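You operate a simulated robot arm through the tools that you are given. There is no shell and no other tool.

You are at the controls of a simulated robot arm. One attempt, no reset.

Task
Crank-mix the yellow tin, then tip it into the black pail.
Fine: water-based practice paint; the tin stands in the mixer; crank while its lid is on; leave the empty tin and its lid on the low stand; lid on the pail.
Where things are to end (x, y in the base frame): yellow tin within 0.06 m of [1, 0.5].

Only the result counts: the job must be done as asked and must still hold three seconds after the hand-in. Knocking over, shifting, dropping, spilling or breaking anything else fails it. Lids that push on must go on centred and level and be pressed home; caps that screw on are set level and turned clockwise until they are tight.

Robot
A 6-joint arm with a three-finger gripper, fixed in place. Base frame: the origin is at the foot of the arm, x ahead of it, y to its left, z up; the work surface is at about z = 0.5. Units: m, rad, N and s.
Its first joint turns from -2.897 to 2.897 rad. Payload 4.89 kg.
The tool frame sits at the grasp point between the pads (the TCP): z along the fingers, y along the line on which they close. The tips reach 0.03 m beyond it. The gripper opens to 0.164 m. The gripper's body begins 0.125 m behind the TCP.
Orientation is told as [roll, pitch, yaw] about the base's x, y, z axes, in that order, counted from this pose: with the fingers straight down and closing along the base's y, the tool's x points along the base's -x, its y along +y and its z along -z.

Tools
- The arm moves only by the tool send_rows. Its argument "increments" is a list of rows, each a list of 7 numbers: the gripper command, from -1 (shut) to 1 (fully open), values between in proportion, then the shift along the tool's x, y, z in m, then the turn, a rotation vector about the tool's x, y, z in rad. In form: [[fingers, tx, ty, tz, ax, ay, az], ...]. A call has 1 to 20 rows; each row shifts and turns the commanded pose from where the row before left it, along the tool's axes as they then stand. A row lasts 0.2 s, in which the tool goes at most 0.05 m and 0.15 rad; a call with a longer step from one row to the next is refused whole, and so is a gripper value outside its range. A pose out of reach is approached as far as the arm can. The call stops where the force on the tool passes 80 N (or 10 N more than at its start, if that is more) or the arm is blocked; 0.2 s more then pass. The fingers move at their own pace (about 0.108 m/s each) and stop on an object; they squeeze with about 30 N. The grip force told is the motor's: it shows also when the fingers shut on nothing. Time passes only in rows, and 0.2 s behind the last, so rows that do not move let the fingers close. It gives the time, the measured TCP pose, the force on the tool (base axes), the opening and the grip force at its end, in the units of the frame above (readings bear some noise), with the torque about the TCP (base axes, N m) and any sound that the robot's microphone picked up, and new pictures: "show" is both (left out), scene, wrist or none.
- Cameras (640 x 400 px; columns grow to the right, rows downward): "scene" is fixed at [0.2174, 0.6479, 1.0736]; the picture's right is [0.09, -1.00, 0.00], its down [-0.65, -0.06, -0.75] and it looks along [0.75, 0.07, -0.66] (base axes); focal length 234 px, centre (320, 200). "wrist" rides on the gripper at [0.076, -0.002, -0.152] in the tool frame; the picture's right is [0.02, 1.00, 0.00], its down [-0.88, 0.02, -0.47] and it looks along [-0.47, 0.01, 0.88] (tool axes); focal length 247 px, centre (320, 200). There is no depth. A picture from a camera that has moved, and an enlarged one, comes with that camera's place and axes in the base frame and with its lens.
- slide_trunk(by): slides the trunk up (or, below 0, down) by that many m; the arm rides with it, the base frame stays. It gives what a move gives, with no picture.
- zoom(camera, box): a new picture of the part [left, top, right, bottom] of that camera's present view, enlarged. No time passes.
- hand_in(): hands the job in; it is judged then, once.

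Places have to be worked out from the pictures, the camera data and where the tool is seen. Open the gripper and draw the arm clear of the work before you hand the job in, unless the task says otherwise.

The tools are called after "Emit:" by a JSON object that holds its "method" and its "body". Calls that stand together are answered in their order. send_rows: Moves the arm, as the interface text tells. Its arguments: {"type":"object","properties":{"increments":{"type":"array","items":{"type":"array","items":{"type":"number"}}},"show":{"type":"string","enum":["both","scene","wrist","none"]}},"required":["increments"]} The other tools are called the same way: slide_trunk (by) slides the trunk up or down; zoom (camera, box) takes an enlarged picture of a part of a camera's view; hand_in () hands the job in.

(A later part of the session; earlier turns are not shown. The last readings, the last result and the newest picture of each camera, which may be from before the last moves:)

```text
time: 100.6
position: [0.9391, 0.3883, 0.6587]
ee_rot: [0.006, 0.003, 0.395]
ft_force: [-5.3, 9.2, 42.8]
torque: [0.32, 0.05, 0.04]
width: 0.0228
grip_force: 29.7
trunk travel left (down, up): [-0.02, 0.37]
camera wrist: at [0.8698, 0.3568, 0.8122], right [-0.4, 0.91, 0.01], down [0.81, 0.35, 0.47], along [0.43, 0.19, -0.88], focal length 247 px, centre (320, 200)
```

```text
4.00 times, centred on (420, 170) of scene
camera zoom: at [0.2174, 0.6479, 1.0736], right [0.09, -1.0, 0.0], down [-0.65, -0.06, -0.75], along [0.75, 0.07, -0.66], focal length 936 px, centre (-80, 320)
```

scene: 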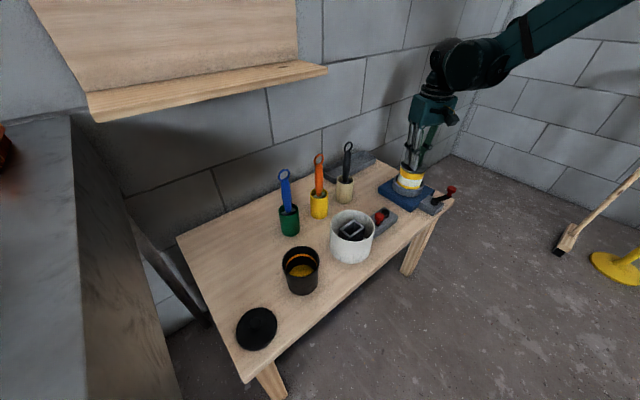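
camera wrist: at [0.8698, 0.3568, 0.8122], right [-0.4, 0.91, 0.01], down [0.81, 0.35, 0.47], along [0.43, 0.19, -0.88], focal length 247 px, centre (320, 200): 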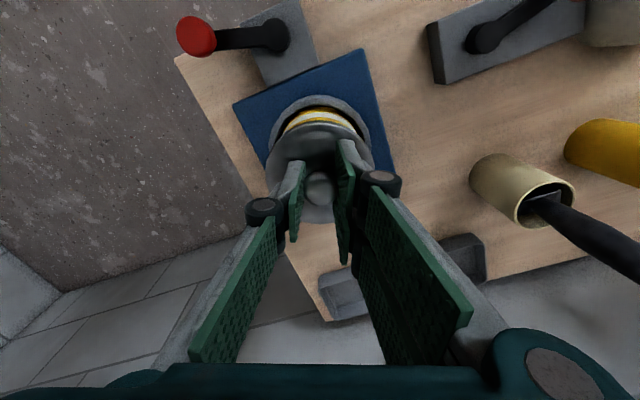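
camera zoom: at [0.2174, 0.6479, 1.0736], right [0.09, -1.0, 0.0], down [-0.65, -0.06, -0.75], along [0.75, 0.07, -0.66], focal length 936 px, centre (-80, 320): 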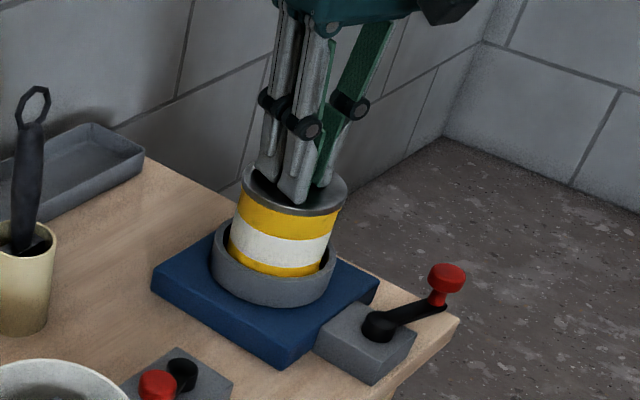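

The tips press on the lid (43 N), so I open a bit, rise 5 mm and close again on the knob.

Emit:
{"method": "send_rows", "body": {"increments": [[-0.45, 0, 0, 0, 0, 0, 0], [-0.45, 0, 0, -0.005, 0, 0, 0], [-0.45, 0, 0, 0, 0, 0, 0], [-1, 0, 0, 0, 0, 0, 0], [-1, 0, 0, 0, 0, 0, 0], [-1, 0, 0, 0, 0, 0, 0]], "show": "wrist"}}

Emit:
{"method": "zoom", "body": {"camera": "scene", "box": [380, 130, 450, 200]}}

```text
time: 102.0
position: [0.9405, 0.3873, 0.6634]
ee_rot: [0.003, 0.005, 0.393]
ft_force: [0.2, 1.3, 0.1]
torque: [0.03, -0.01, 0.01]
width: 0.0226
grip_force: 29.8
trunk travel left (down, up): [-0.02, 0.37]
heard: snap
camera wrist: at [0.8715, 0.3564, 0.8146], right [-0.4, 0.91, 0.0], down [0.81, 0.35, 0.47], along [0.43, 0.19, -0.88], focal length 247 px, centre (320, 200)
```

wrist: 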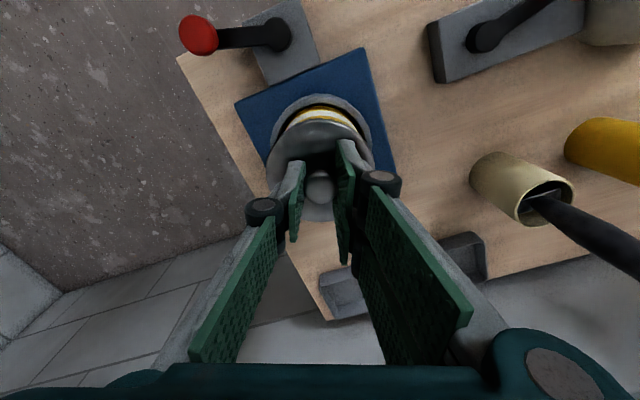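

```text
5.71 times, centred on (415, 165) of scene
camera zoom: at [0.2174, 0.6479, 1.0736], right [0.09, -1.0, 0.0], down [-0.65, -0.06, -0.75], along [0.75, 0.07, -0.66], focal length 1337 px, centre (-223, 400)
```

zoom: 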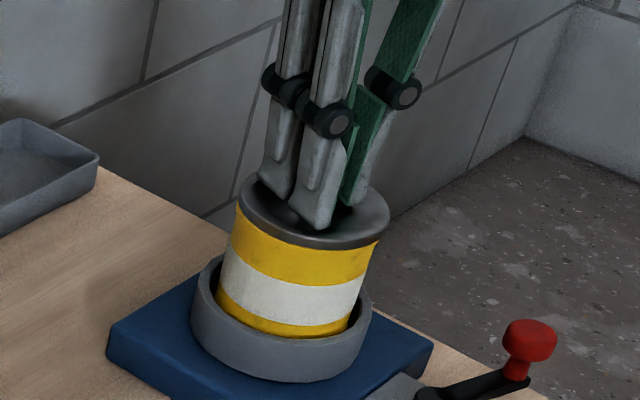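

I heard a snap, likely the lid coming loose. I lift gently 2 cm and look.

Emit:
{"method": "send_rows", "body": {"increments": [[-1, 0, 0, -0.007, 0, 0, 0], [-1, 0, 0, -0.007, 0, 0, 0], [-1, 0, 0, -0.007, 0, 0, 0], [-1, 0, 0, 0, 0, 0, 0]], "show": "wrist"}}

Emit:
{"method": "zoom", "body": {"camera": "scene", "box": [380, 130, 450, 200]}}

Emit:
{"method": "zoom", "body": {"camera": "wrist", "box": [240, 80, 420, 240]}}

```text
time: 103.0
position: [0.9415, 0.388, 0.6827]
ee_rot: [0.005, 0.005, 0.395]
ft_force: [-0.2, 0.4, -0.3]
torque: [0.0, 0.0, 0.01]
width: 0.0225
grip_force: 29.6
trunk travel left (down, up): [-0.02, 0.37]
camera wrist: at [0.8718, 0.3564, 0.8354], right [-0.4, 0.91, 0.0], down [0.81, 0.35, 0.47], along [0.43, 0.19, -0.88], focal length 247 px, centre (320, 200)
```

wrist: 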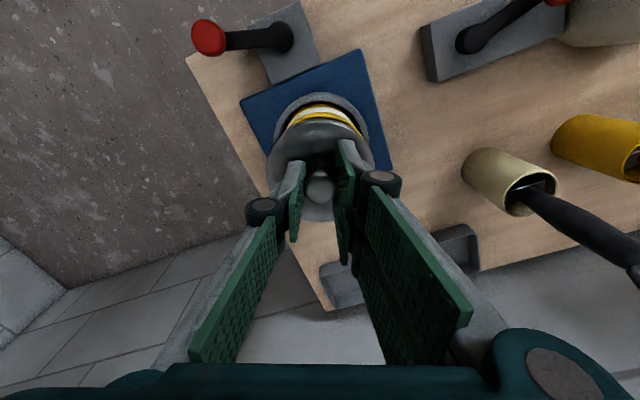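

```text
5.71 times, centred on (415, 165) of scene
camera zoom: at [0.2174, 0.6479, 1.0736], right [0.09, -1.0, 0.0], down [-0.65, -0.06, -0.75], along [0.75, 0.07, -0.66], focal length 1337 px, centre (-223, 400)
```

zoom: 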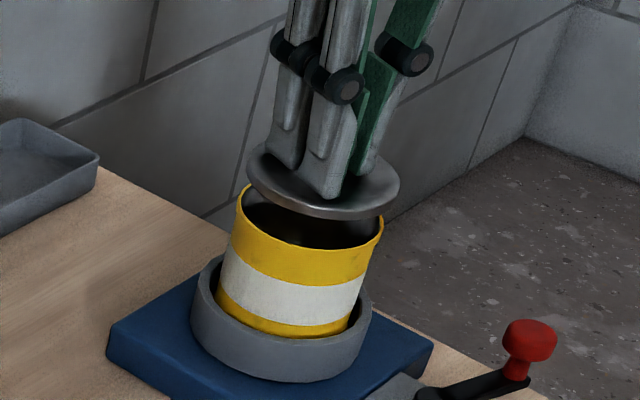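

```text
2.50 times, centred on (330, 160) of wrist
camera zoom: at [0.8718, 0.3564, 0.8354], right [-0.4, 0.91, 0.0], down [0.81, 0.35, 0.47], along [0.43, 0.19, -0.88], focal length 617 px, centre (295, 300)
```

zoom: 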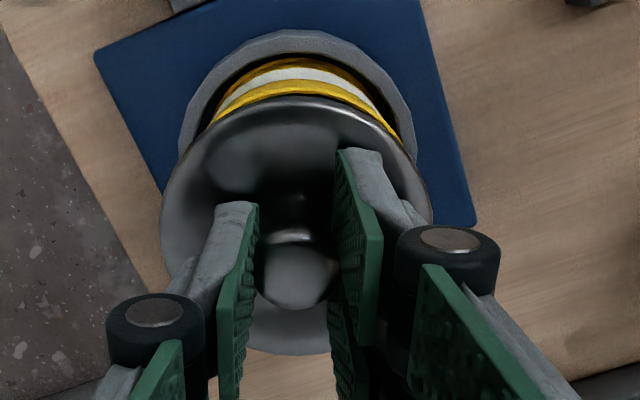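

The lid came off cleanly and the tin stayed in the mixer. I carry the lid up and toward a free spot on the table near [0.88, 0.524], turning the hand so its wide side stays clear of the nearby brush.

Emit:
{"method": "send_rows", "body": {"increments": [[-1, 0, 0, -0.04, 0, 0, 0], [-1, 0, 0, -0.04, 0, 0, 0], [-1, 0, 0, 0, 0, 0, -0.143], [-1, 0, 0, 0, 0, 0, -0.143], [-1, 0, 0, 0, 0, 0, -0.143], [-1, 0, 0, 0, 0, 0, -0.143], [-1, 0, 0, 0, 0, 0, -0.143], [-1, 0, 0, 0, 0, 0, -0.143], [-1, 0, 0, 0, 0, 0, -0.143], [-1, -0.0308, 0.0211, 0, 0, 0, 0], [-1, -0.0308, 0.0211, 0, 0, 0, 0], [-1, -0.0308, 0.0211, 0, 0, 0, 0], [-1, -0.0307, 0.0211, 0, 0, 0, 0], [-1, 0, 0, 0, 0, 0, 0]]}}

```text
time: 106.0
position: [0.8805, 0.5244, 0.7645]
ee_rot: [0.006, 0.0, 1.392]
ft_force: [0.2, 0.0, -0.4]
torque: [0.1, 0.03, 0.02]
width: 0.0226
grip_force: 30.4
trunk travel left (down, up): [-0.02, 0.37]
camera wrist: at [0.869, 0.4479, 0.9161], right [-0.99, 0.15, 0.01], down [0.14, 0.87, 0.47], along [0.07, 0.47, -0.88], focal length 247 px, centre (320, 200)
```

scene: 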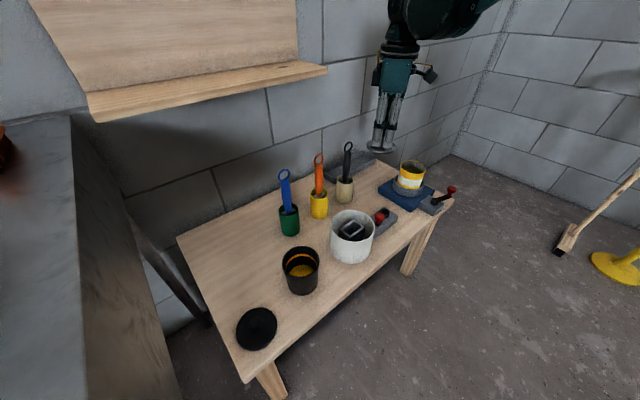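
wrist: 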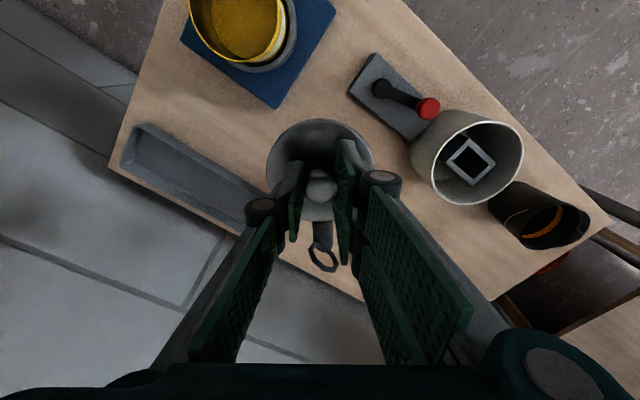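

The lid hangs level over the free spot; the brush top is at about [0.894, 0.618], clear of the hand. I descend toward the table.

Emit:
{"method": "send_rows", "body": {"increments": [[-1, 0, 0, 0.04, 0, 0, 0], [-1, 0, 0, 0.04, 0, 0, 0], [-1, 0, 0, 0.04, 0, 0, 0], [-1, 0, 0, 0.04, 0, 0, 0], [-1, 0, 0, 0.03, 0, 0, 0], [-1, 0, 0, 0, 0, 0, 0]]}}

Emit:
{"method": "zoom", "body": {"camera": "scene", "box": [320, 110, 430, 220]}}

```text
time: 107.4
position: [0.8788, 0.5235, 0.5733]
ee_rot: [0.005, 0.001, 1.394]
ft_force: [-1.3, 0.1, 0.2]
torque: [0.0, -0.02, 0.01]
width: 0.023
grip_force: 29.9
trunk travel left (down, up): [-0.02, 0.37]
camera wrist: at [0.8679, 0.4478, 0.7254], right [-0.99, 0.15, 0.01], down [0.14, 0.87, 0.47], along [0.07, 0.47, -0.88], focal length 247 px, centre (320, 200)
```

scene: 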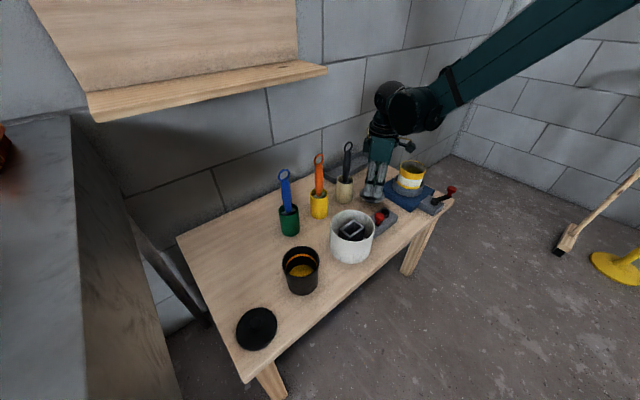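
wrist: 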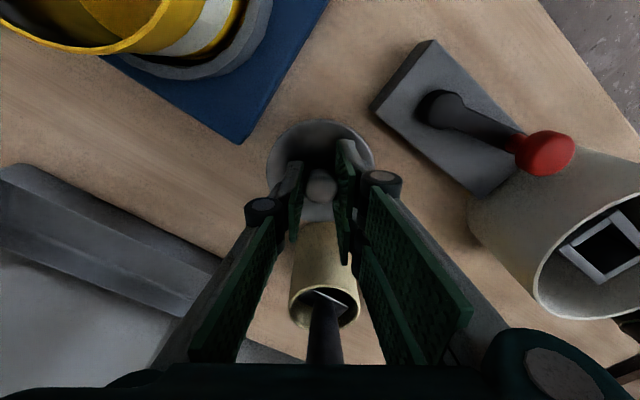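

```text
3.64 times, centred on (375, 165) of scene
camera zoom: at [0.2174, 0.6479, 1.0736], right [0.09, -1.0, 0.0], down [-0.65, -0.06, -0.75], along [0.75, 0.07, -0.66], focal length 851 px, centre (120, 327)
```

zoom: 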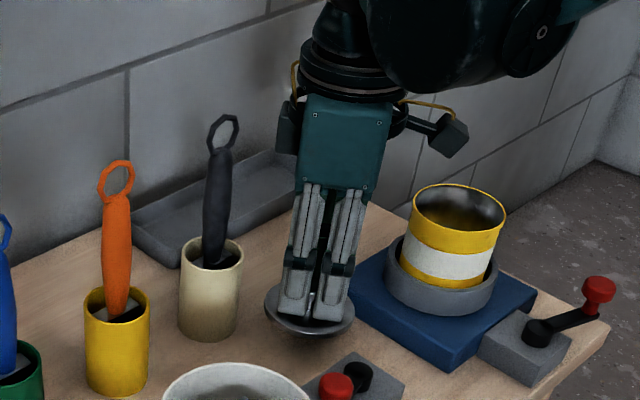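

The lid is ~2–3 cm above the table. I lower it in small steps until contact.

Emit:
{"method": "send_rows", "body": {"increments": [[-1, 0, 0, 0.012, 0, 0, 0], [-1, 0, 0, 0.004, 0, 0, 0], [-1, 0, 0, 0.003, 0, 0, 0], [-1, 0, 0, 0, 0, 0, 0]], "show": "none"}}

Emit:
{"method": "zoom", "body": {"camera": "scene", "box": [340, 150, 430, 220]}}

```text
time: 108.4
position: [0.8798, 0.5237, 0.5562]
ee_rot: [0.007, -0.002, 1.395]
ft_force: [0.1, -0.7, -0.2]
torque: [-0.01, -0.04, 0.01]
width: 0.0228
grip_force: 30.2
trunk travel left (down, up): [-0.02, 0.37]
```

```text
5.71 times, centred on (385, 185) of scene
camera zoom: at [0.2174, 0.6479, 1.0736], right [0.09, -1.0, 0.0], down [-0.65, -0.06, -0.75], along [0.75, 0.07, -0.66], focal length 1337 px, centre (-51, 286)
```

zoom: 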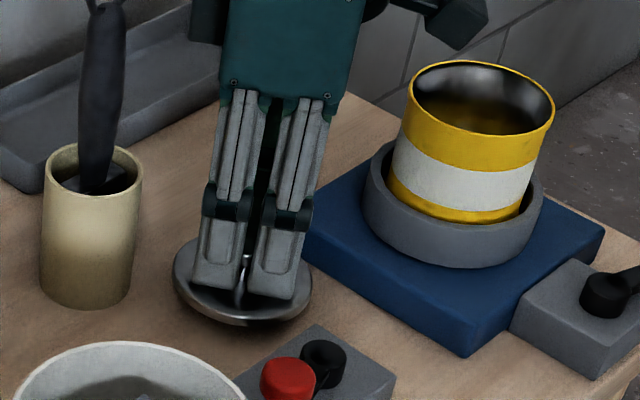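

Emit:
{"method": "send_rows", "body": {"increments": [[-1, 0, 0, 0.003, 0, 0, 0], [-1, 0, 0, 0.003, 0, 0, 0], [-1, 0, 0, 0.003, 0, 0, 0], [-1, 0, 0, 0, 0, 0, 0]], "show": "none"}}

```text
time: 109.4
position: [0.8774, 0.5227, 0.5454]
ee_rot: [0.006, -0.001, 1.394]
ft_force: [0.5, 0.6, -0.1]
torque: [0.01, -0.01, 0.02]
width: 0.0231
grip_force: 30.6
trunk travel left (down, up): [-0.02, 0.37]
```

Emit:
{"method": "send_rows", "body": {"increments": [[-1, 0, 0, 0.002, 0, 0, 0], [-1, 0, 0, 0.002, 0, 0, 0], [-1, 0, 0, 0.002, 0, 0, 0], [-1, 0, 0, 0, 0, 0, 0]], "show": "none"}}

Emit:
{"method": "zoom", "body": {"camera": "scene", "box": [340, 150, 430, 220]}}

```text
time: 110.4
position: [0.8782, 0.5237, 0.5392]
ee_rot: [0.006, 0.0, 1.396]
ft_force: [0.3, 0.5, 0.0]
torque: [0.0, -0.01, 0.05]
width: 0.0229
grip_force: 29.6
trunk travel left (down, up): [-0.02, 0.37]
```

```text
5.71 times, centred on (385, 185) of scene
camera zoom: at [0.2174, 0.6479, 1.0736], right [0.09, -1.0, 0.0], down [-0.65, -0.06, -0.75], along [0.75, 0.07, -0.66], focal length 1337 px, centre (-51, 286)
```

zoom: 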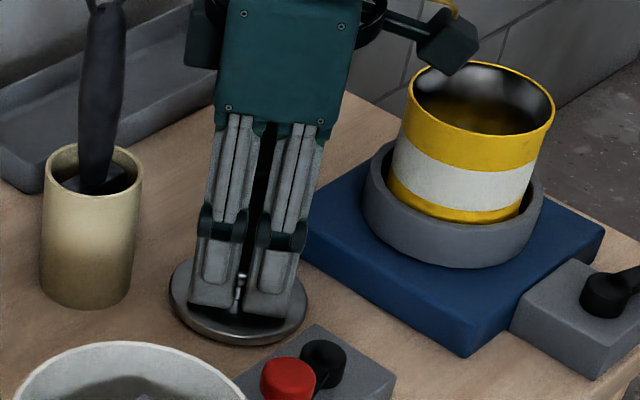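

Emit:
{"method": "send_rows", "body": {"increments": [[-1, 0, 0, 0.0015, 0, 0, 0], [-1, 0, 0, 0.0015, 0, 0, 0], [-1, 0, 0, 0, 0, 0, 0]], "show": "none"}}

```text
time: 111.2
position: [0.8773, 0.5226, 0.5374]
ee_rot: [0.007, 0.0, 1.394]
ft_force: [-0.1, 0.2, 5.3]
torque: [-0.12, -0.16, 0.03]
width: 0.0227
grip_force: 30.1
trunk travel left (down, up): [-0.02, 0.37]
```

Contact (5 N): the lid is on the table. I open the fingers and rise.

Emit:
{"method": "send_rows", "body": {"increments": [[-0.4, 0, 0, 0, 0, 0, 0], [-0.4, 0, 0, 0, 0, 0, 0], [-0.4, 0, 0, -0.02, 0, 0, 0], [-0.4, 0, 0, -0.04, 0, 0, 0], [-0.4, 0, 0, -0.045, 0, 0, 0], [-0.4, 0, 0, -0.045, 0, 0, 0], [-0.4, 0, 0, -0.045, 0, 0, 0], [-0.4, 0, 0, 0, 0, 0, 0]]}}

Emit:
{"method": "zoom", "body": {"camera": "scene", "box": [330, 130, 450, 220]}}

Emit:
{"method": "zoom", "body": {"camera": "wrist", "box": [120, 0, 500, 260]}}

```text
time: 113.0
position: [0.8815, 0.5236, 0.7334]
ee_rot: [0.007, -0.001, 1.393]
ft_force: [0.1, -0.1, -0.5]
torque: [-0.06, 0.01, -0.03]
width: 0.049
grip_force: 0.1
trunk travel left (down, up): [-0.02, 0.37]
camera wrist: at [0.869, 0.4479, 0.885], right [-0.99, 0.15, 0.01], down [0.14, 0.87, 0.47], along [0.07, 0.47, -0.88], focal length 247 px, centre (320, 200)
```

scene: 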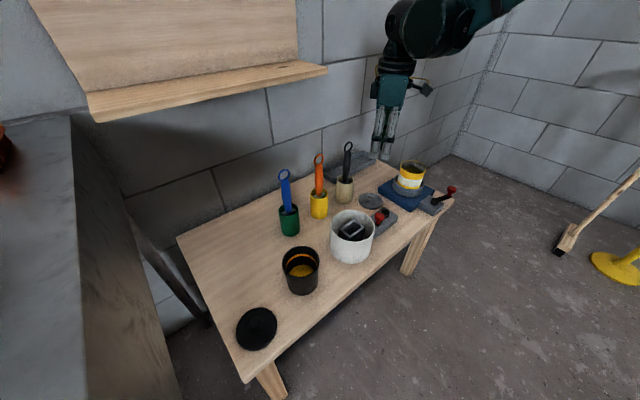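
wrist: 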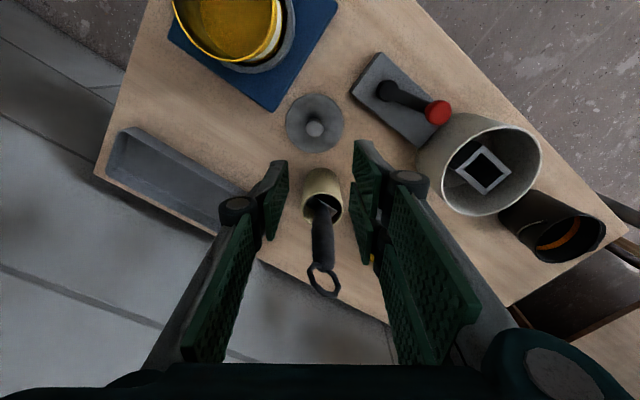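

```text
4.44 times, centred on (390, 175) of scene
camera zoom: at [0.2174, 0.6479, 1.0736], right [0.09, -1.0, 0.0], down [-0.65, -0.06, -0.75], along [0.75, 0.07, -0.66], focal length 1040 px, centre (9, 311)
```

zoom: 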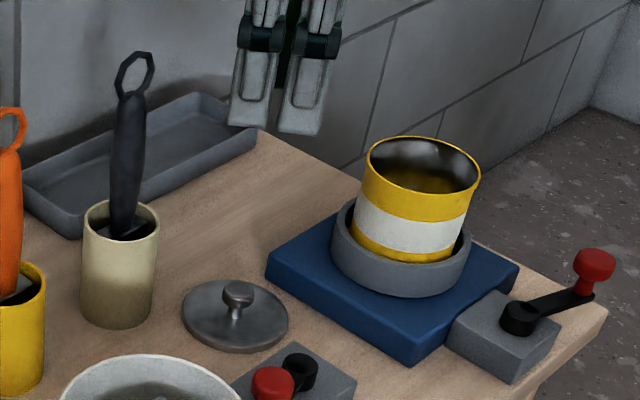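

```text
1.54 times, centred on (310, 130) of wrist
camera zoom: at [0.869, 0.4479, 0.885], right [-0.99, 0.15, 0.01], down [0.14, 0.87, 0.47], along [0.07, 0.47, -0.88], focal length 380 px, centre (335, 308)
```

zoom: 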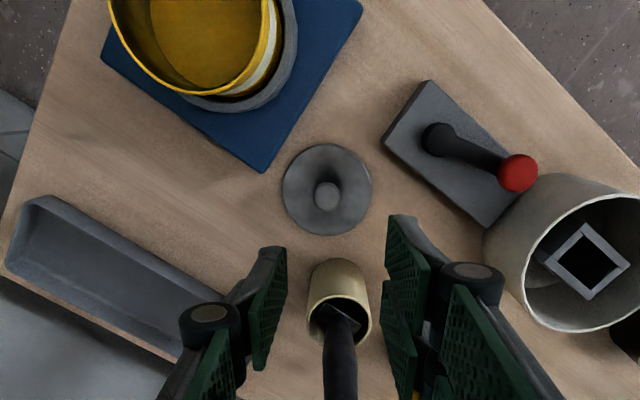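

The lid lies flat on the table at about [0.88, 0.523]. Next I'll grip the tin from the side with the hand leaned ~60° so it can pour sideways later; I move back above the mixer, turn the yaw to 0.39, open, and lean.

Emit:
{"method": "send_rows", "body": {"increments": [[0.5, 0.0329, -0.017, -0.015, 0, 0, 0], [0.5, 0.0329, -0.017, -0.015, 0, 0, 0], [0.5, 0.0329, -0.017, -0.015, 0, 0, 0], [0.5, 0.0329, -0.017, -0.015, 0, 0, 0], [0.5, 0, 0, 0, 0, 0, 0.143], [0.5, 0, 0, 0, 0, 0, 0.143], [0.5, 0, 0, 0, 0, 0, 0.143], [0.5, 0, 0, 0, 0, 0, 0.143], [0.5, 0, 0, 0, 0, 0, 0.143], [0.5, 0, 0, 0, 0, 0, 0.143], [0.5, 0, 0, 0, 0, 0, 0.143], [0.5, 0, 0, 0, 0, -0.15, 0], [0.5, 0, 0, 0, 0, -0.15, 0], [0.5, 0, 0, 0, 0, -0.15, 0], [0.5, 0, 0, 0, 0, -0.15, 0], [0.5, 0, 0, 0, 0, -0.15, 0], [0.5, 0, 0, 0, 0, -0.15, 0], [0.5, 0, 0, 0, 0, -0.147, 0], [0.5, 0, 0, 0, 0, 0, 0]]}}

```text
time: 117.0
position: [0.9237, 0.382, 0.7913]
ee_rot: [0.009, -1.041, 0.387]
ft_force: [0.2, -0.8, 0.4]
torque: [0.03, 0.0, 0.0]
width: 0.1227
grip_force: 0.0
trunk travel left (down, up): [-0.02, 0.37]
camera wrist: at [0.7673, 0.3151, 0.8019], right [-0.39, 0.92, -0.01], down [0.03, 0.03, 1.0], along [0.92, 0.39, -0.04], focal length 247 px, centre (320, 200)
```

scene: 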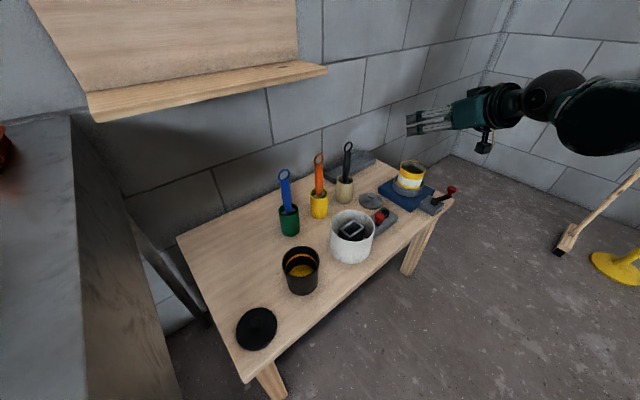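
wrist: 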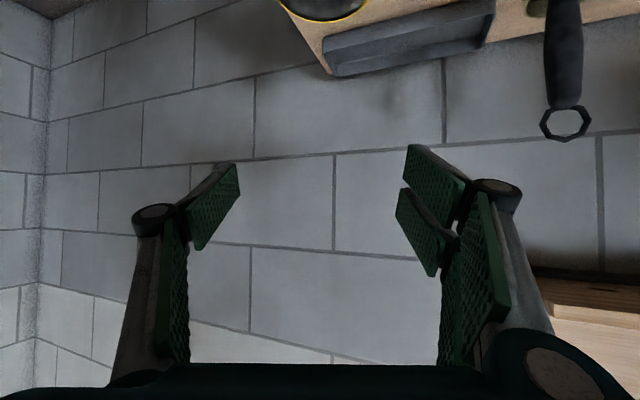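

The lean works. The tin axis is 18 mm ahead of the TCP, so I descend vertically to z≈0.65 with the fingers straddling the tin.

Emit:
{"method": "send_rows", "body": {"increments": [[0.5, 0.0285, -0.0003, 0.0211, 0, 0, 0], [0.5, 0.0285, -0.0003, 0.0211, 0, 0, 0], [0.5, 0.0285, -0.0002, 0.0211, 0, 0, 0], [0.5, 0.0285, -0.0002, 0.021, 0, 0, 0], [0.5, 0, 0, 0, 0, 0, 0]]}}

Emit:
{"method": "zoom", "body": {"camera": "scene", "box": [370, 110, 490, 220]}}

Emit:
{"method": "zoom", "body": {"camera": "wrist", "box": [120, 0, 520, 270]}}

```text
time: 118.2
position: [0.938, 0.3863, 0.6502]
ee_rot: [0.009, -1.041, 0.387]
ft_force: [0.0, -0.4, 0.7]
torque: [-0.04, 0.07, 0.04]
width: 0.123
grip_force: 0.1
trunk travel left (down, up): [-0.02, 0.37]
camera wrist: at [0.7813, 0.3201, 0.6619], right [-0.39, 0.92, -0.01], down [0.03, 0.03, 1.0], along [0.92, 0.39, -0.04], focal length 247 px, centre (320, 200)
```

scene: 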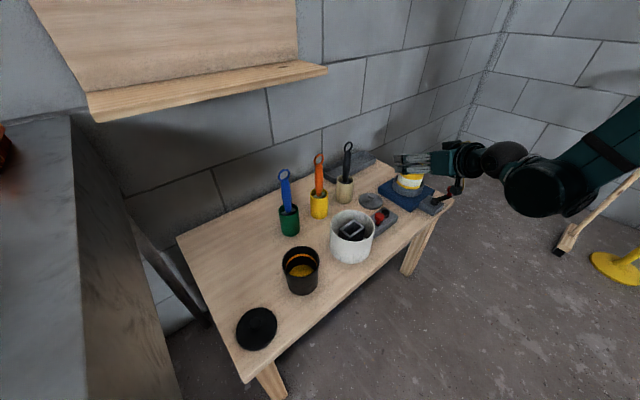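
wrist: 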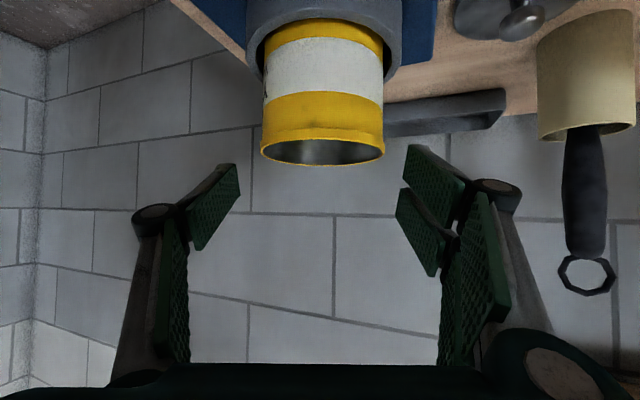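

```text
3.64 times, centred on (430, 165) of scene
camera zoom: at [0.2174, 0.6479, 1.0736], right [0.09, -1.0, 0.0], down [-0.65, -0.06, -0.75], along [0.75, 0.07, -0.66], focal length 851 px, centre (-80, 327)
```

zoom: 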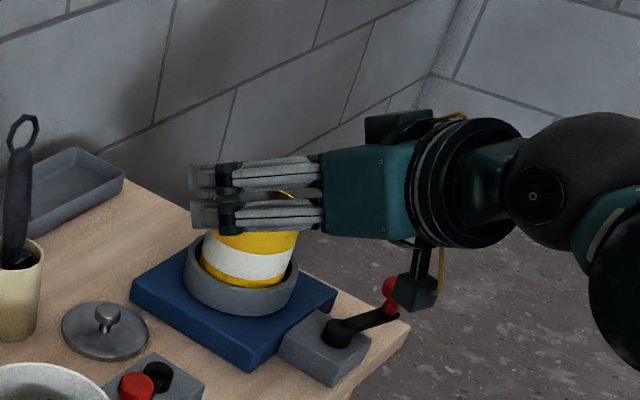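

```text
1.48 times, centred on (320, 135) of wrist
camera zoom: at [0.7813, 0.3201, 0.6619], right [-0.39, 0.92, -0.01], down [0.03, 0.03, 1.0], along [0.92, 0.39, -0.04], focal length 366 px, centre (320, 296)
```

zoom: 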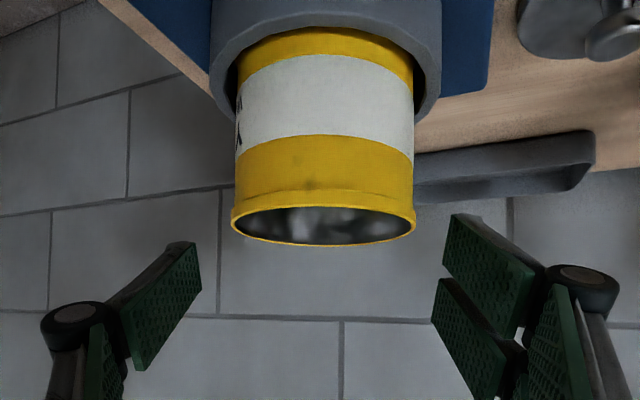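

The tin is centred between the fingers; rim z≈0.622 and ring top ≈0.566. I lower to z≈0.604 and check for contact before closing.

Emit:
{"method": "send_rows", "body": {"increments": [[0.5, 0.0199, 0, 0.0117, 0, 0, 0], [0.5, 0.0199, 0, 0.0117, 0, 0, 0], [0.5, 0, 0, 0, 0, 0, 0]]}}

Emit:
{"method": "zoom", "body": {"camera": "scene", "box": [370, 130, 470, 220]}}

Emit:
{"method": "zoom", "body": {"camera": "wrist", "box": [120, 0, 520, 270]}}

```text
time: 119.0
position: [0.9378, 0.3874, 0.6044]
ee_rot: [0.008, -1.04, 0.388]
ft_force: [0.9, -0.3, -0.4]
torque: [-0.01, 0.02, 0.01]
width: 0.123
grip_force: 0.1
trunk travel left (down, up): [-0.02, 0.37]
camera wrist: at [0.7812, 0.3208, 0.6152], right [-0.39, 0.92, -0.01], down [0.03, 0.03, 1.0], along [0.92, 0.39, -0.04], focal length 247 px, centre (320, 200)
```

scene: 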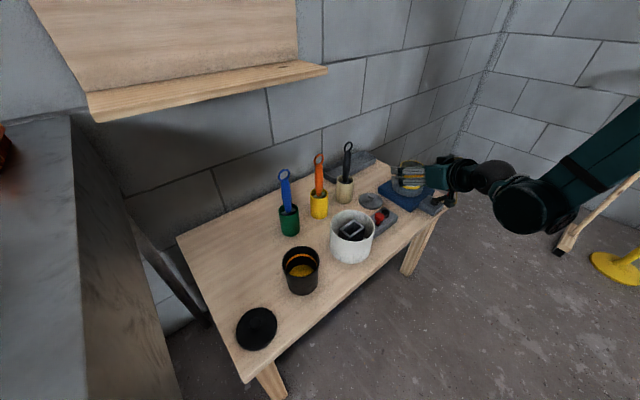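
wrist: 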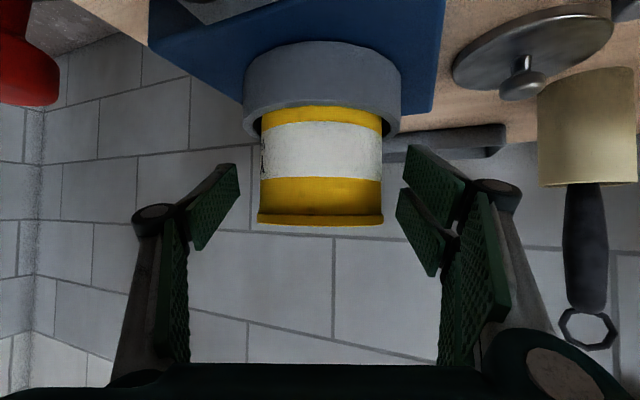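

```text
4.44 times, centred on (420, 175) of scene
camera zoom: at [0.2174, 0.6479, 1.0736], right [0.09, -1.0, 0.0], down [-0.65, -0.06, -0.75], along [0.75, 0.07, -0.66], focal length 1040 px, centre (-124, 311)
```

zoom: 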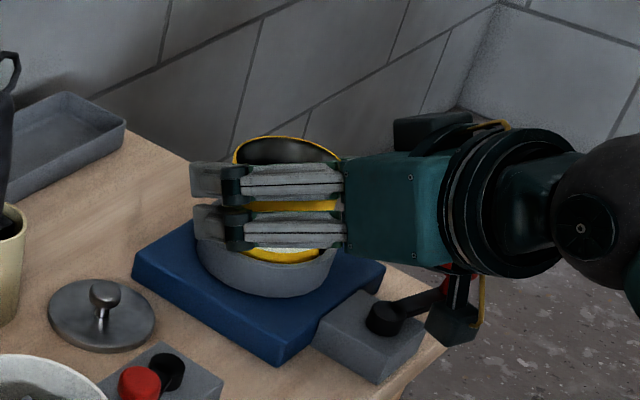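

```text
1.48 times, centred on (320, 135) of wrist
camera zoom: at [0.7812, 0.3208, 0.6152], right [-0.39, 0.92, -0.01], down [0.03, 0.03, 1.0], along [0.92, 0.39, -0.04], focal length 366 px, centre (320, 296)
```

zoom: 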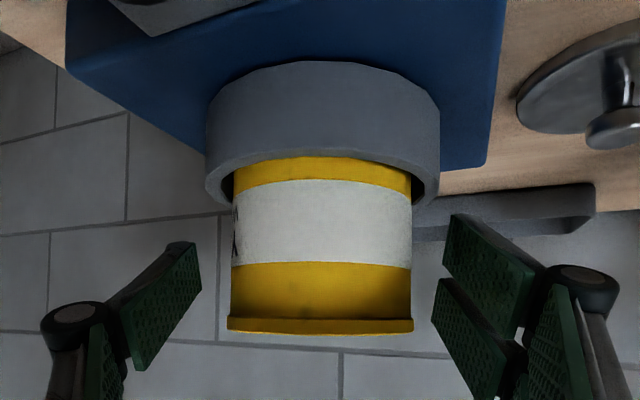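

Pads are level with the upper half of the tin and nothing is touching. I close on the tin.

Emit:
{"method": "send_rows", "body": {"increments": [[0.2, 0, 0, 0, 0, 0, 0], [-1, 0, 0, 0, 0, 0, 0], [-1, 0, 0, 0, 0, 0, 0], [-1, 0, 0, 0, 0, 0, 0], [-1, 0, 0, 0, 0, 0, 0]]}}

Emit:
{"method": "zoom", "body": {"camera": "wrist", "box": [120, 0, 520, 270]}}

Emit:
{"method": "zoom", "body": {"camera": "scene", "box": [370, 130, 470, 220]}}

```text
time: 120.2
position: [0.9376, 0.3862, 0.604]
ee_rot: [0.01, -1.039, 0.386]
ft_force: [0.1, 1.0, 0.9]
torque: [0.26, 0.17, 0.01]
width: 0.0848
grip_force: 30.1
trunk travel left (down, up): [-0.02, 0.37]
camera wrist: at [0.7814, 0.3209, 0.6152], right [-0.39, 0.92, -0.01], down [0.03, 0.03, 1.0], along [0.92, 0.39, -0.04], focal length 247 px, centre (320, 200)
```

scene: 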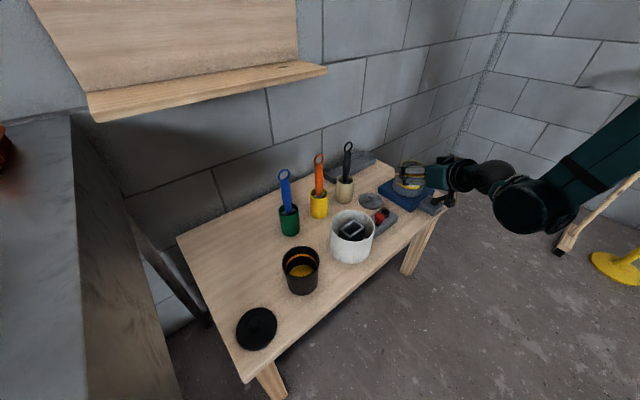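
wrist: 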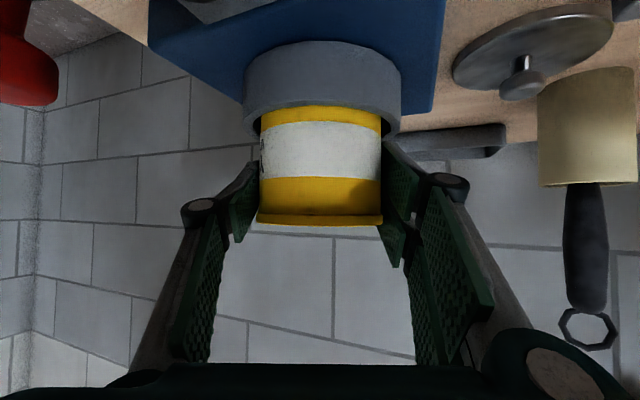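

```text
1.48 times, centred on (320, 135) of wrist
camera zoom: at [0.7814, 0.3209, 0.6152], right [-0.39, 0.92, -0.01], down [0.03, 0.03, 1.0], along [0.92, 0.39, -0.04], focal length 366 px, centre (320, 296)
```

zoom: 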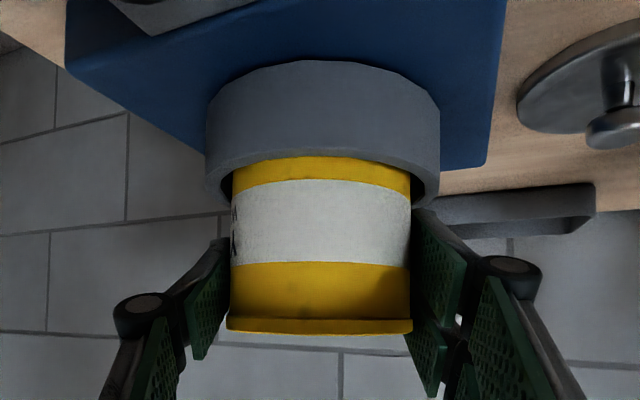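

```text
4.44 times, centred on (420, 175) of scene
camera zoom: at [0.2174, 0.6479, 1.0736], right [0.09, -1.0, 0.0], down [-0.65, -0.06, -0.75], along [0.75, 0.07, -0.66], focal length 1040 px, centre (-124, 311)
```

zoom: 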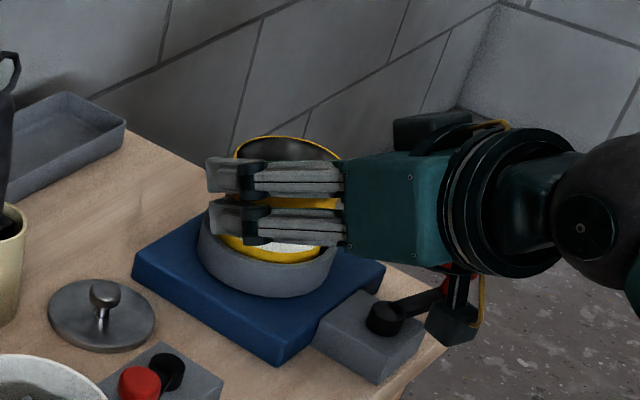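

Grip is good (0.085 m, 30 N). I lift the tin straight up slowly.

Emit:
{"method": "send_rows", "body": {"increments": [[-1, -0.0086, 0, -0.0051, 0, 0, 0], [-1, -0.0086, 0, -0.0051, 0, 0, 0], [-1, -0.0172, 0, -0.0101, 0, 0, 0], [-1, -0.0172, 0, -0.0101, 0, 0, 0], [-1, -0.0172, 0, -0.0101, 0, 0, 0], [-1, -0.0172, 0, -0.0101, 0, 0, 0], [-1, 0, 0, 0, 0, 0, 0]]}}

Emit:
{"method": "zoom", "body": {"camera": "scene", "box": [370, 100, 470, 220]}}

```text
time: 121.8
position: [0.9376, 0.3873, 0.7036]
ee_rot: [0.008, -1.041, 0.387]
ft_force: [-0.4, -0.6, -5.6]
torque: [0.01, -0.01, 0.02]
width: 0.0846
grip_force: 30.3
trunk travel left (down, up): [-0.02, 0.37]
camera wrist: at [0.7815, 0.3203, 0.7148], right [-0.39, 0.92, -0.01], down [0.03, 0.03, 1.0], along [0.92, 0.39, -0.04], focal length 247 px, centre (320, 200)
```

scene: 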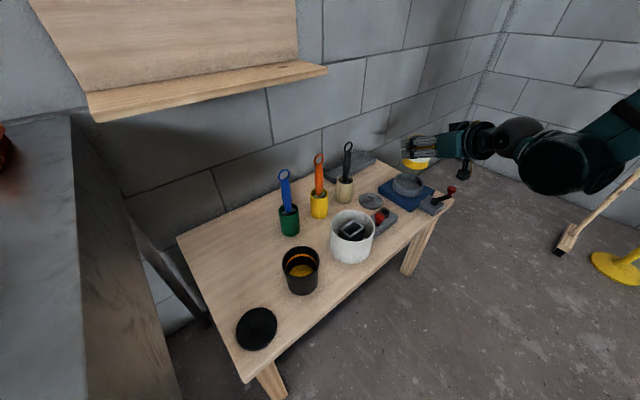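
wrist: 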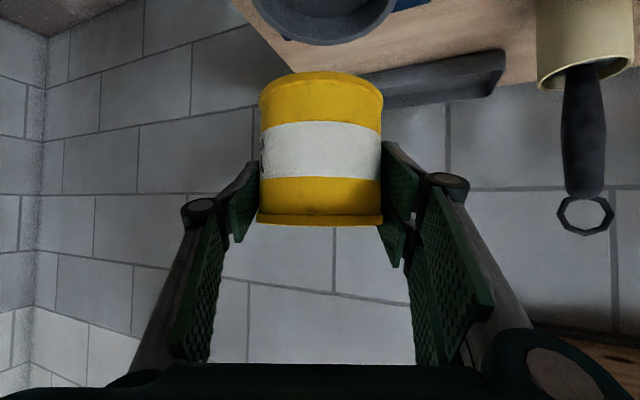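

```text
3.33 times, centred on (420, 160) of scene
camera zoom: at [0.2174, 0.6479, 1.0736], right [0.09, -1.0, 0.0], down [-0.65, -0.06, -0.75], along [0.75, 0.07, -0.66], focal length 780 px, centre (-13, 333)
```

zoom: 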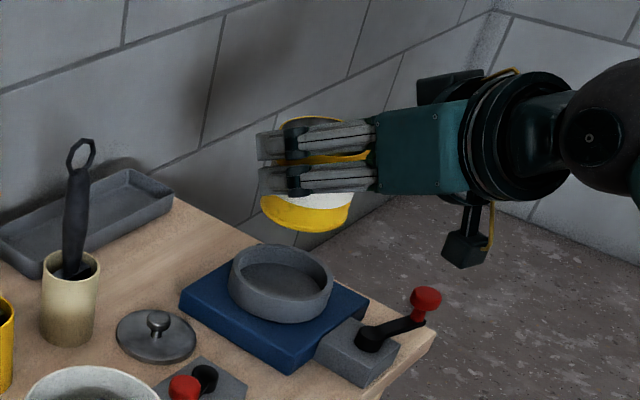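

The tin is up, upright, weighing about 0.5 kg. I raise it to z≈0.75 and carry it slowly along an arc to the pail, turning with it and keeping it upright.

Emit:
{"method": "send_rows", "body": {"increments": [[-1, -0.02, 0, -0.0118, 0, 0, 0], [-1, -0.02, 0, -0.0118, 0, 0, 0], [-1, 0, 0, 0, 0, 0, 0]], "show": "none"}}

Emit:
{"method": "send_rows", "body": {"increments": [[-1, 0.003, 0.0123, -0.0052, -0.0238, 0, -0.014], [-1, 0.003, 0.0247, -0.0052, -0.0238, 0, -0.014], [-1, 0.003, 0.0247, -0.0052, -0.0238, 0, -0.014], [-1, 0.003, 0.0247, -0.0052, -0.0238, 0, -0.014], [-1, 0.003, 0.0247, -0.0052, -0.0238, 0, -0.014], [-1, 0.003, 0.0239, -0.0052, -0.0238, 0, -0.014], [-1, 0.003, 0.0239, -0.0052, -0.0238, 0, -0.014], [-1, 0.003, 0.0239, -0.0052, -0.0238, 0, -0.014], [-1, 0.003, 0.0239, -0.0052, -0.0238, 0, -0.014], [-1, 0.003, 0.0239, -0.0052, -0.0238, 0, -0.014], [-1, 0, 0, 0, 0, 0, 0]]}}

```text
time: 122.6
position: [0.9388, 0.3854, 0.75]
ee_rot: [0.008, -1.041, 0.389]
ft_force: [-0.4, 0.4, -4.9]
torque: [-0.01, -0.03, -0.02]
width: 0.0844
grip_force: 29.9
trunk travel left (down, up): [-0.02, 0.37]
```

```text
time: 125.0
position: [0.7713, 0.5562, 0.7522]
ee_rot: [0.007, -1.044, 0.662]
ft_force: [0.0, -0.2, -6.0]
torque: [-0.01, 0.03, 0.04]
width: 0.0845
grip_force: 29.8
trunk travel left (down, up): [-0.02, 0.37]
camera wrist: at [0.6387, 0.45, 0.7621], right [-0.63, 0.78, -0.01], down [0.02, 0.03, 1.0], along [0.78, 0.63, -0.04], focal length 247 px, centre (320, 200)
```

scene: 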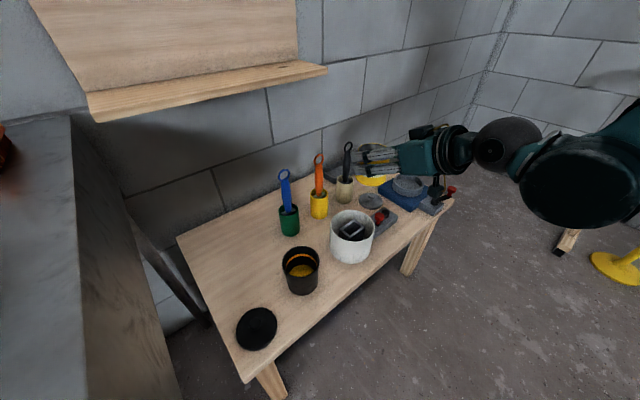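
wrist: 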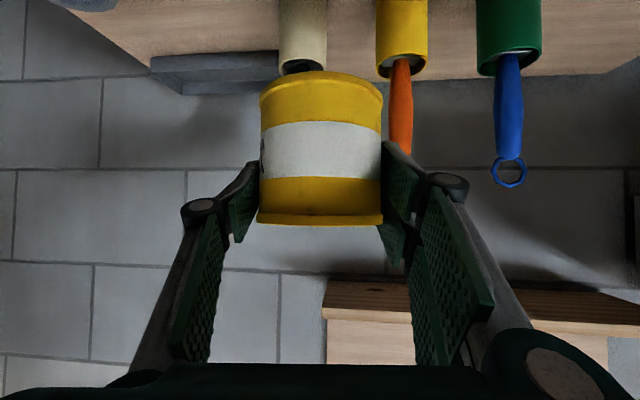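

On track and level. I continue the arc to the pre-pour position beside the pail.

Emit:
{"method": "send_rows", "body": {"increments": [[-1, 0.003, 0.024, -0.005, -0.0239, 0, -0.014], [-1, 0.003, 0.024, -0.005, -0.0239, 0, -0.014], [-1, 0.003, 0.024, -0.005, -0.0239, 0, -0.014], [-1, 0.003, 0.024, -0.005, -0.0239, 0, -0.014], [-1, 0.003, 0.024, -0.005, -0.0239, 0, -0.014], [-1, 0.003, 0.024, -0.005, -0.0239, 0, -0.014], [-1, 0.003, 0.024, -0.005, -0.0239, 0, -0.014], [-1, 0.003, 0.024, -0.005, -0.0239, 0, -0.014], [-1, 0.003, 0.024, -0.005, -0.0239, 0, -0.014], [-1, 0.003, 0.015, -0.005, -0.0239, 0, -0.014], [-1, 0, 0, 0, 0, 0, 0]]}}

Emit:
{"method": "zoom", "body": {"camera": "scene", "box": [240, 150, 420, 330]}}

```text
time: 127.4
position: [0.5673, 0.677, 0.7513]
ee_rot: [0.008, -1.042, 0.94]
ft_force: [0.4, 0.0, -4.8]
torque: [-0.02, 0.04, 0.06]
width: 0.0848
grip_force: 30.0
trunk travel left (down, up): [-0.02, 0.37]
camera wrist: at [0.4686, 0.5383, 0.7617], right [-0.82, 0.58, -0.01], down [0.01, 0.04, 1.0], along [0.58, 0.82, -0.04], focal length 247 px, centre (320, 200)
```

scene: 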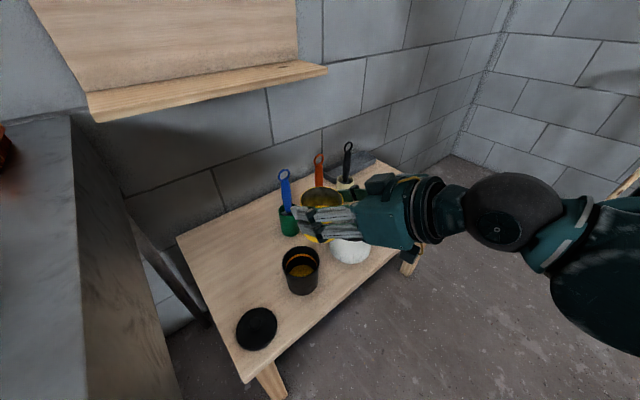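
wrist: 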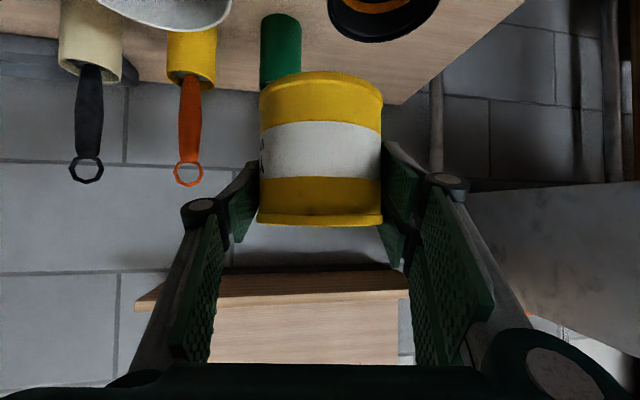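

```text
2.22 times, centred on (330, 240) of scene
camera zoom: at [0.2174, 0.6479, 1.0736], right [0.09, -1.0, 0.0], down [-0.65, -0.06, -0.75], along [0.75, 0.07, -0.66], focal length 520 px, centre (298, 111)
```

zoom: 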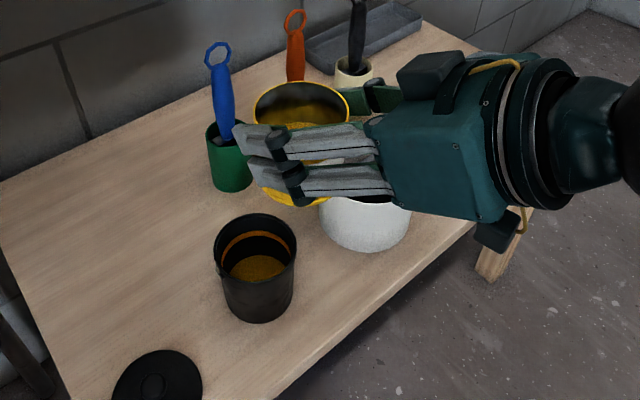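

Emit:
{"method": "zoom", "body": {"camera": "wrist", "box": [280, 0, 480, 100]}}

Emit:
{"method": "zoom", "body": {"camera": "scene", "box": [270, 200, 370, 300]}}

```text
3.20 times, centred on (380, 50) of wrist
camera zoom: at [0.4686, 0.5383, 0.7617], right [-0.82, 0.58, -0.01], down [0.01, 0.04, 1.0], along [0.58, 0.82, -0.04], focal length 790 px, centre (128, 680)
```

zoom: 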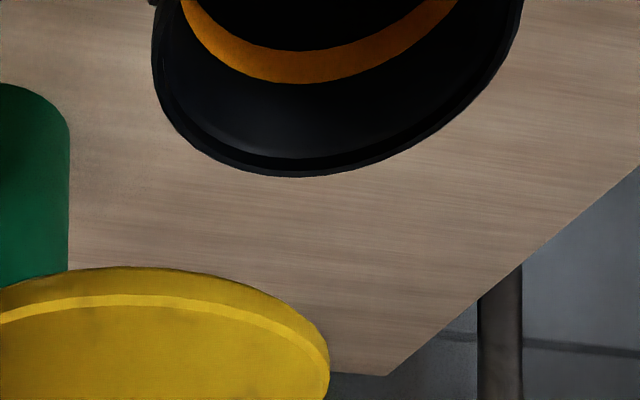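

```text
4.00 times, centred on (320, 250) of scene
camera zoom: at [0.2174, 0.6479, 1.0736], right [0.09, -1.0, 0.0], down [-0.65, -0.06, -0.75], along [0.75, 0.07, -0.66], focal length 936 px, centre (320, 0)
```

zoom: 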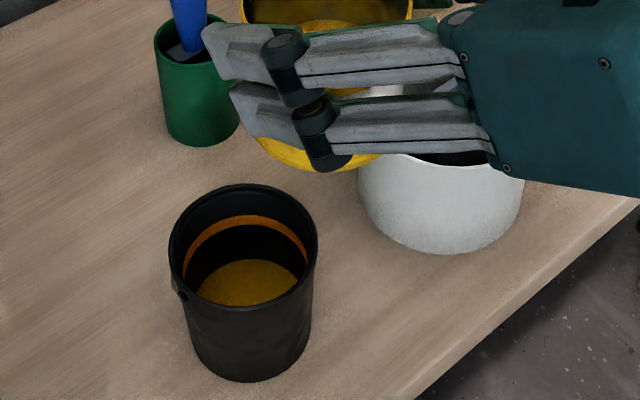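

I estimate the pail centre at about [0.539, 0.723] with its rim near z 0.598. I shift 17 mm outward, 6 mm left and down to z≈0.712 so the tin's left lip will sit over the pail.

Emit:
{"method": "send_rows", "body": {"increments": [[-1, 0.0084, 0.002, 0.0115, 0, 0, 0], [-1, 0.0084, 0.002, 0.0115, 0, 0, 0], [-1, 0.0083, 0.002, 0.0114, 0, 0, 0], [-1, 0, 0, 0, 0, 0, 0]]}}

Emit:
{"method": "zoom", "body": {"camera": "scene", "box": [250, 180, 370, 310]}}

Emit:
{"method": "zoom", "body": {"camera": "wrist", "box": [240, 0, 480, 150]}}

```text
time: 128.4
position: [0.5767, 0.6998, 0.7225]
ee_rot: [0.006, -1.038, 0.941]
ft_force: [-0.3, -0.4, -4.5]
torque: [-0.05, 0.0, -0.01]
width: 0.0845
grip_force: 29.9
out of reach, approached as far as the arm can: row 2, 3
trunk travel left (down, up): [-0.02, 0.37]
camera wrist: at [0.4788, 0.5612, 0.7322], right [-0.82, 0.58, -0.01], down [0.01, 0.04, 1.0], along [0.58, 0.82, -0.04], focal length 247 px, centre (320, 200)
```

scene: 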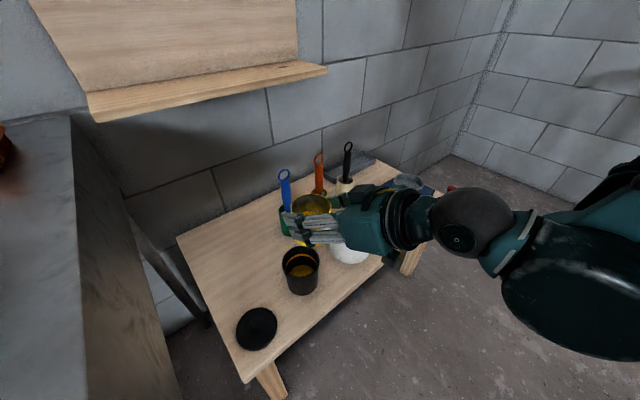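
wrist: 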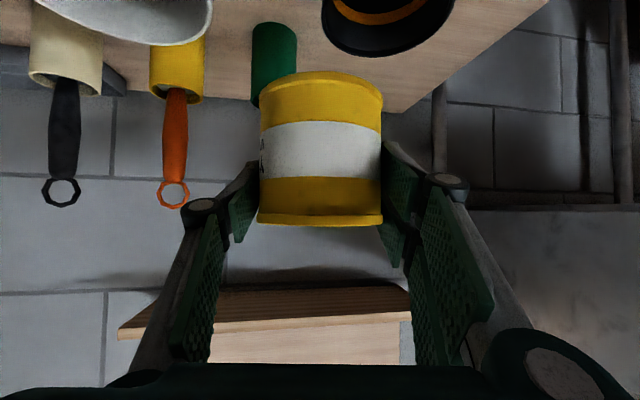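

```text
3.08 times, centred on (310, 245) of scene
camera zoom: at [0.2174, 0.6479, 1.0736], right [0.09, -1.0, 0.0], down [-0.65, -0.06, -0.75], along [0.75, 0.07, -0.66], focal length 720 px, centre (351, 62)
```

zoom: 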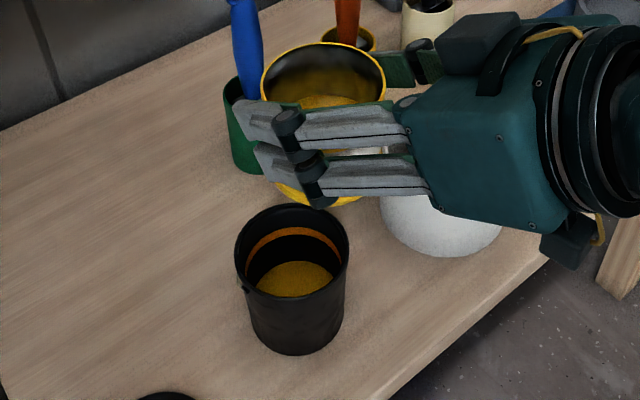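

```text
2.67 times, centred on (360, 75) of wrist
camera zoom: at [0.4788, 0.5612, 0.7322], right [-0.82, 0.58, -0.01], down [0.01, 0.04, 1.0], along [0.58, 0.82, -0.04], focal length 659 px, centre (213, 533)
```

zoom: 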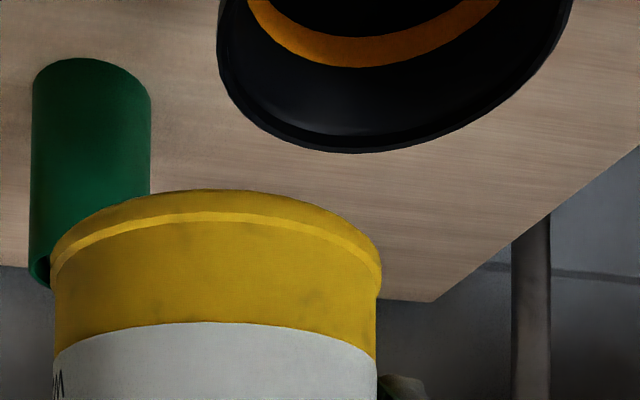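

The arm is at a limit here: pointing radially, the wrist is nearly straight, so a sideways pour would not work. I'll rotate the hand about the vertical so it points along the table to the right, with the wrist to the left of the pail. First I raise, then turn in stages with the tin kept upright.

Emit:
{"method": "send_rows", "body": {"increments": [[-1, -0.028, 0, -0.0164, 0, 0, 0], [-1, -0.028, 0, -0.0164, 0, 0, 0], [-1, 0, 0, 0, 0.0561, 0, 0.0328], [-1, 0, 0, 0, 0.1123, 0, 0.0656], [-1, 0, 0, 0, 0.1123, 0, 0.0656], [-1, 0, 0, 0, 0, 0, 0]]}}

```text
time: 129.8
position: [0.5777, 0.7, 0.786]
ee_rot: [0.009, -1.042, 0.612]
ft_force: [0.3, -0.4, -3.9]
torque: [-0.02, 0.03, 0.09]
width: 0.0845
grip_force: 30.3
trunk travel left (down, up): [-0.02, 0.37]
camera wrist: at [0.4394, 0.6003, 0.7969], right [-0.59, 0.81, -0.01], down [0.02, 0.03, 1.0], along [0.81, 0.59, -0.04], focal length 247 px, centre (320, 200)
```

scene: 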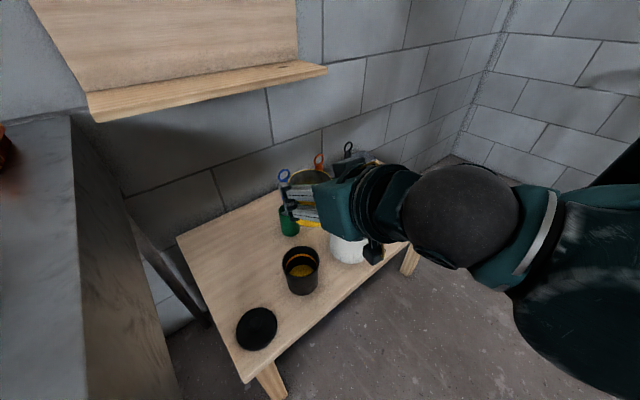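
wrist: 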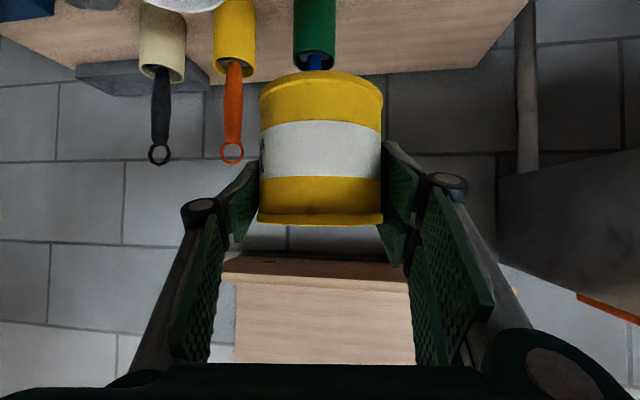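

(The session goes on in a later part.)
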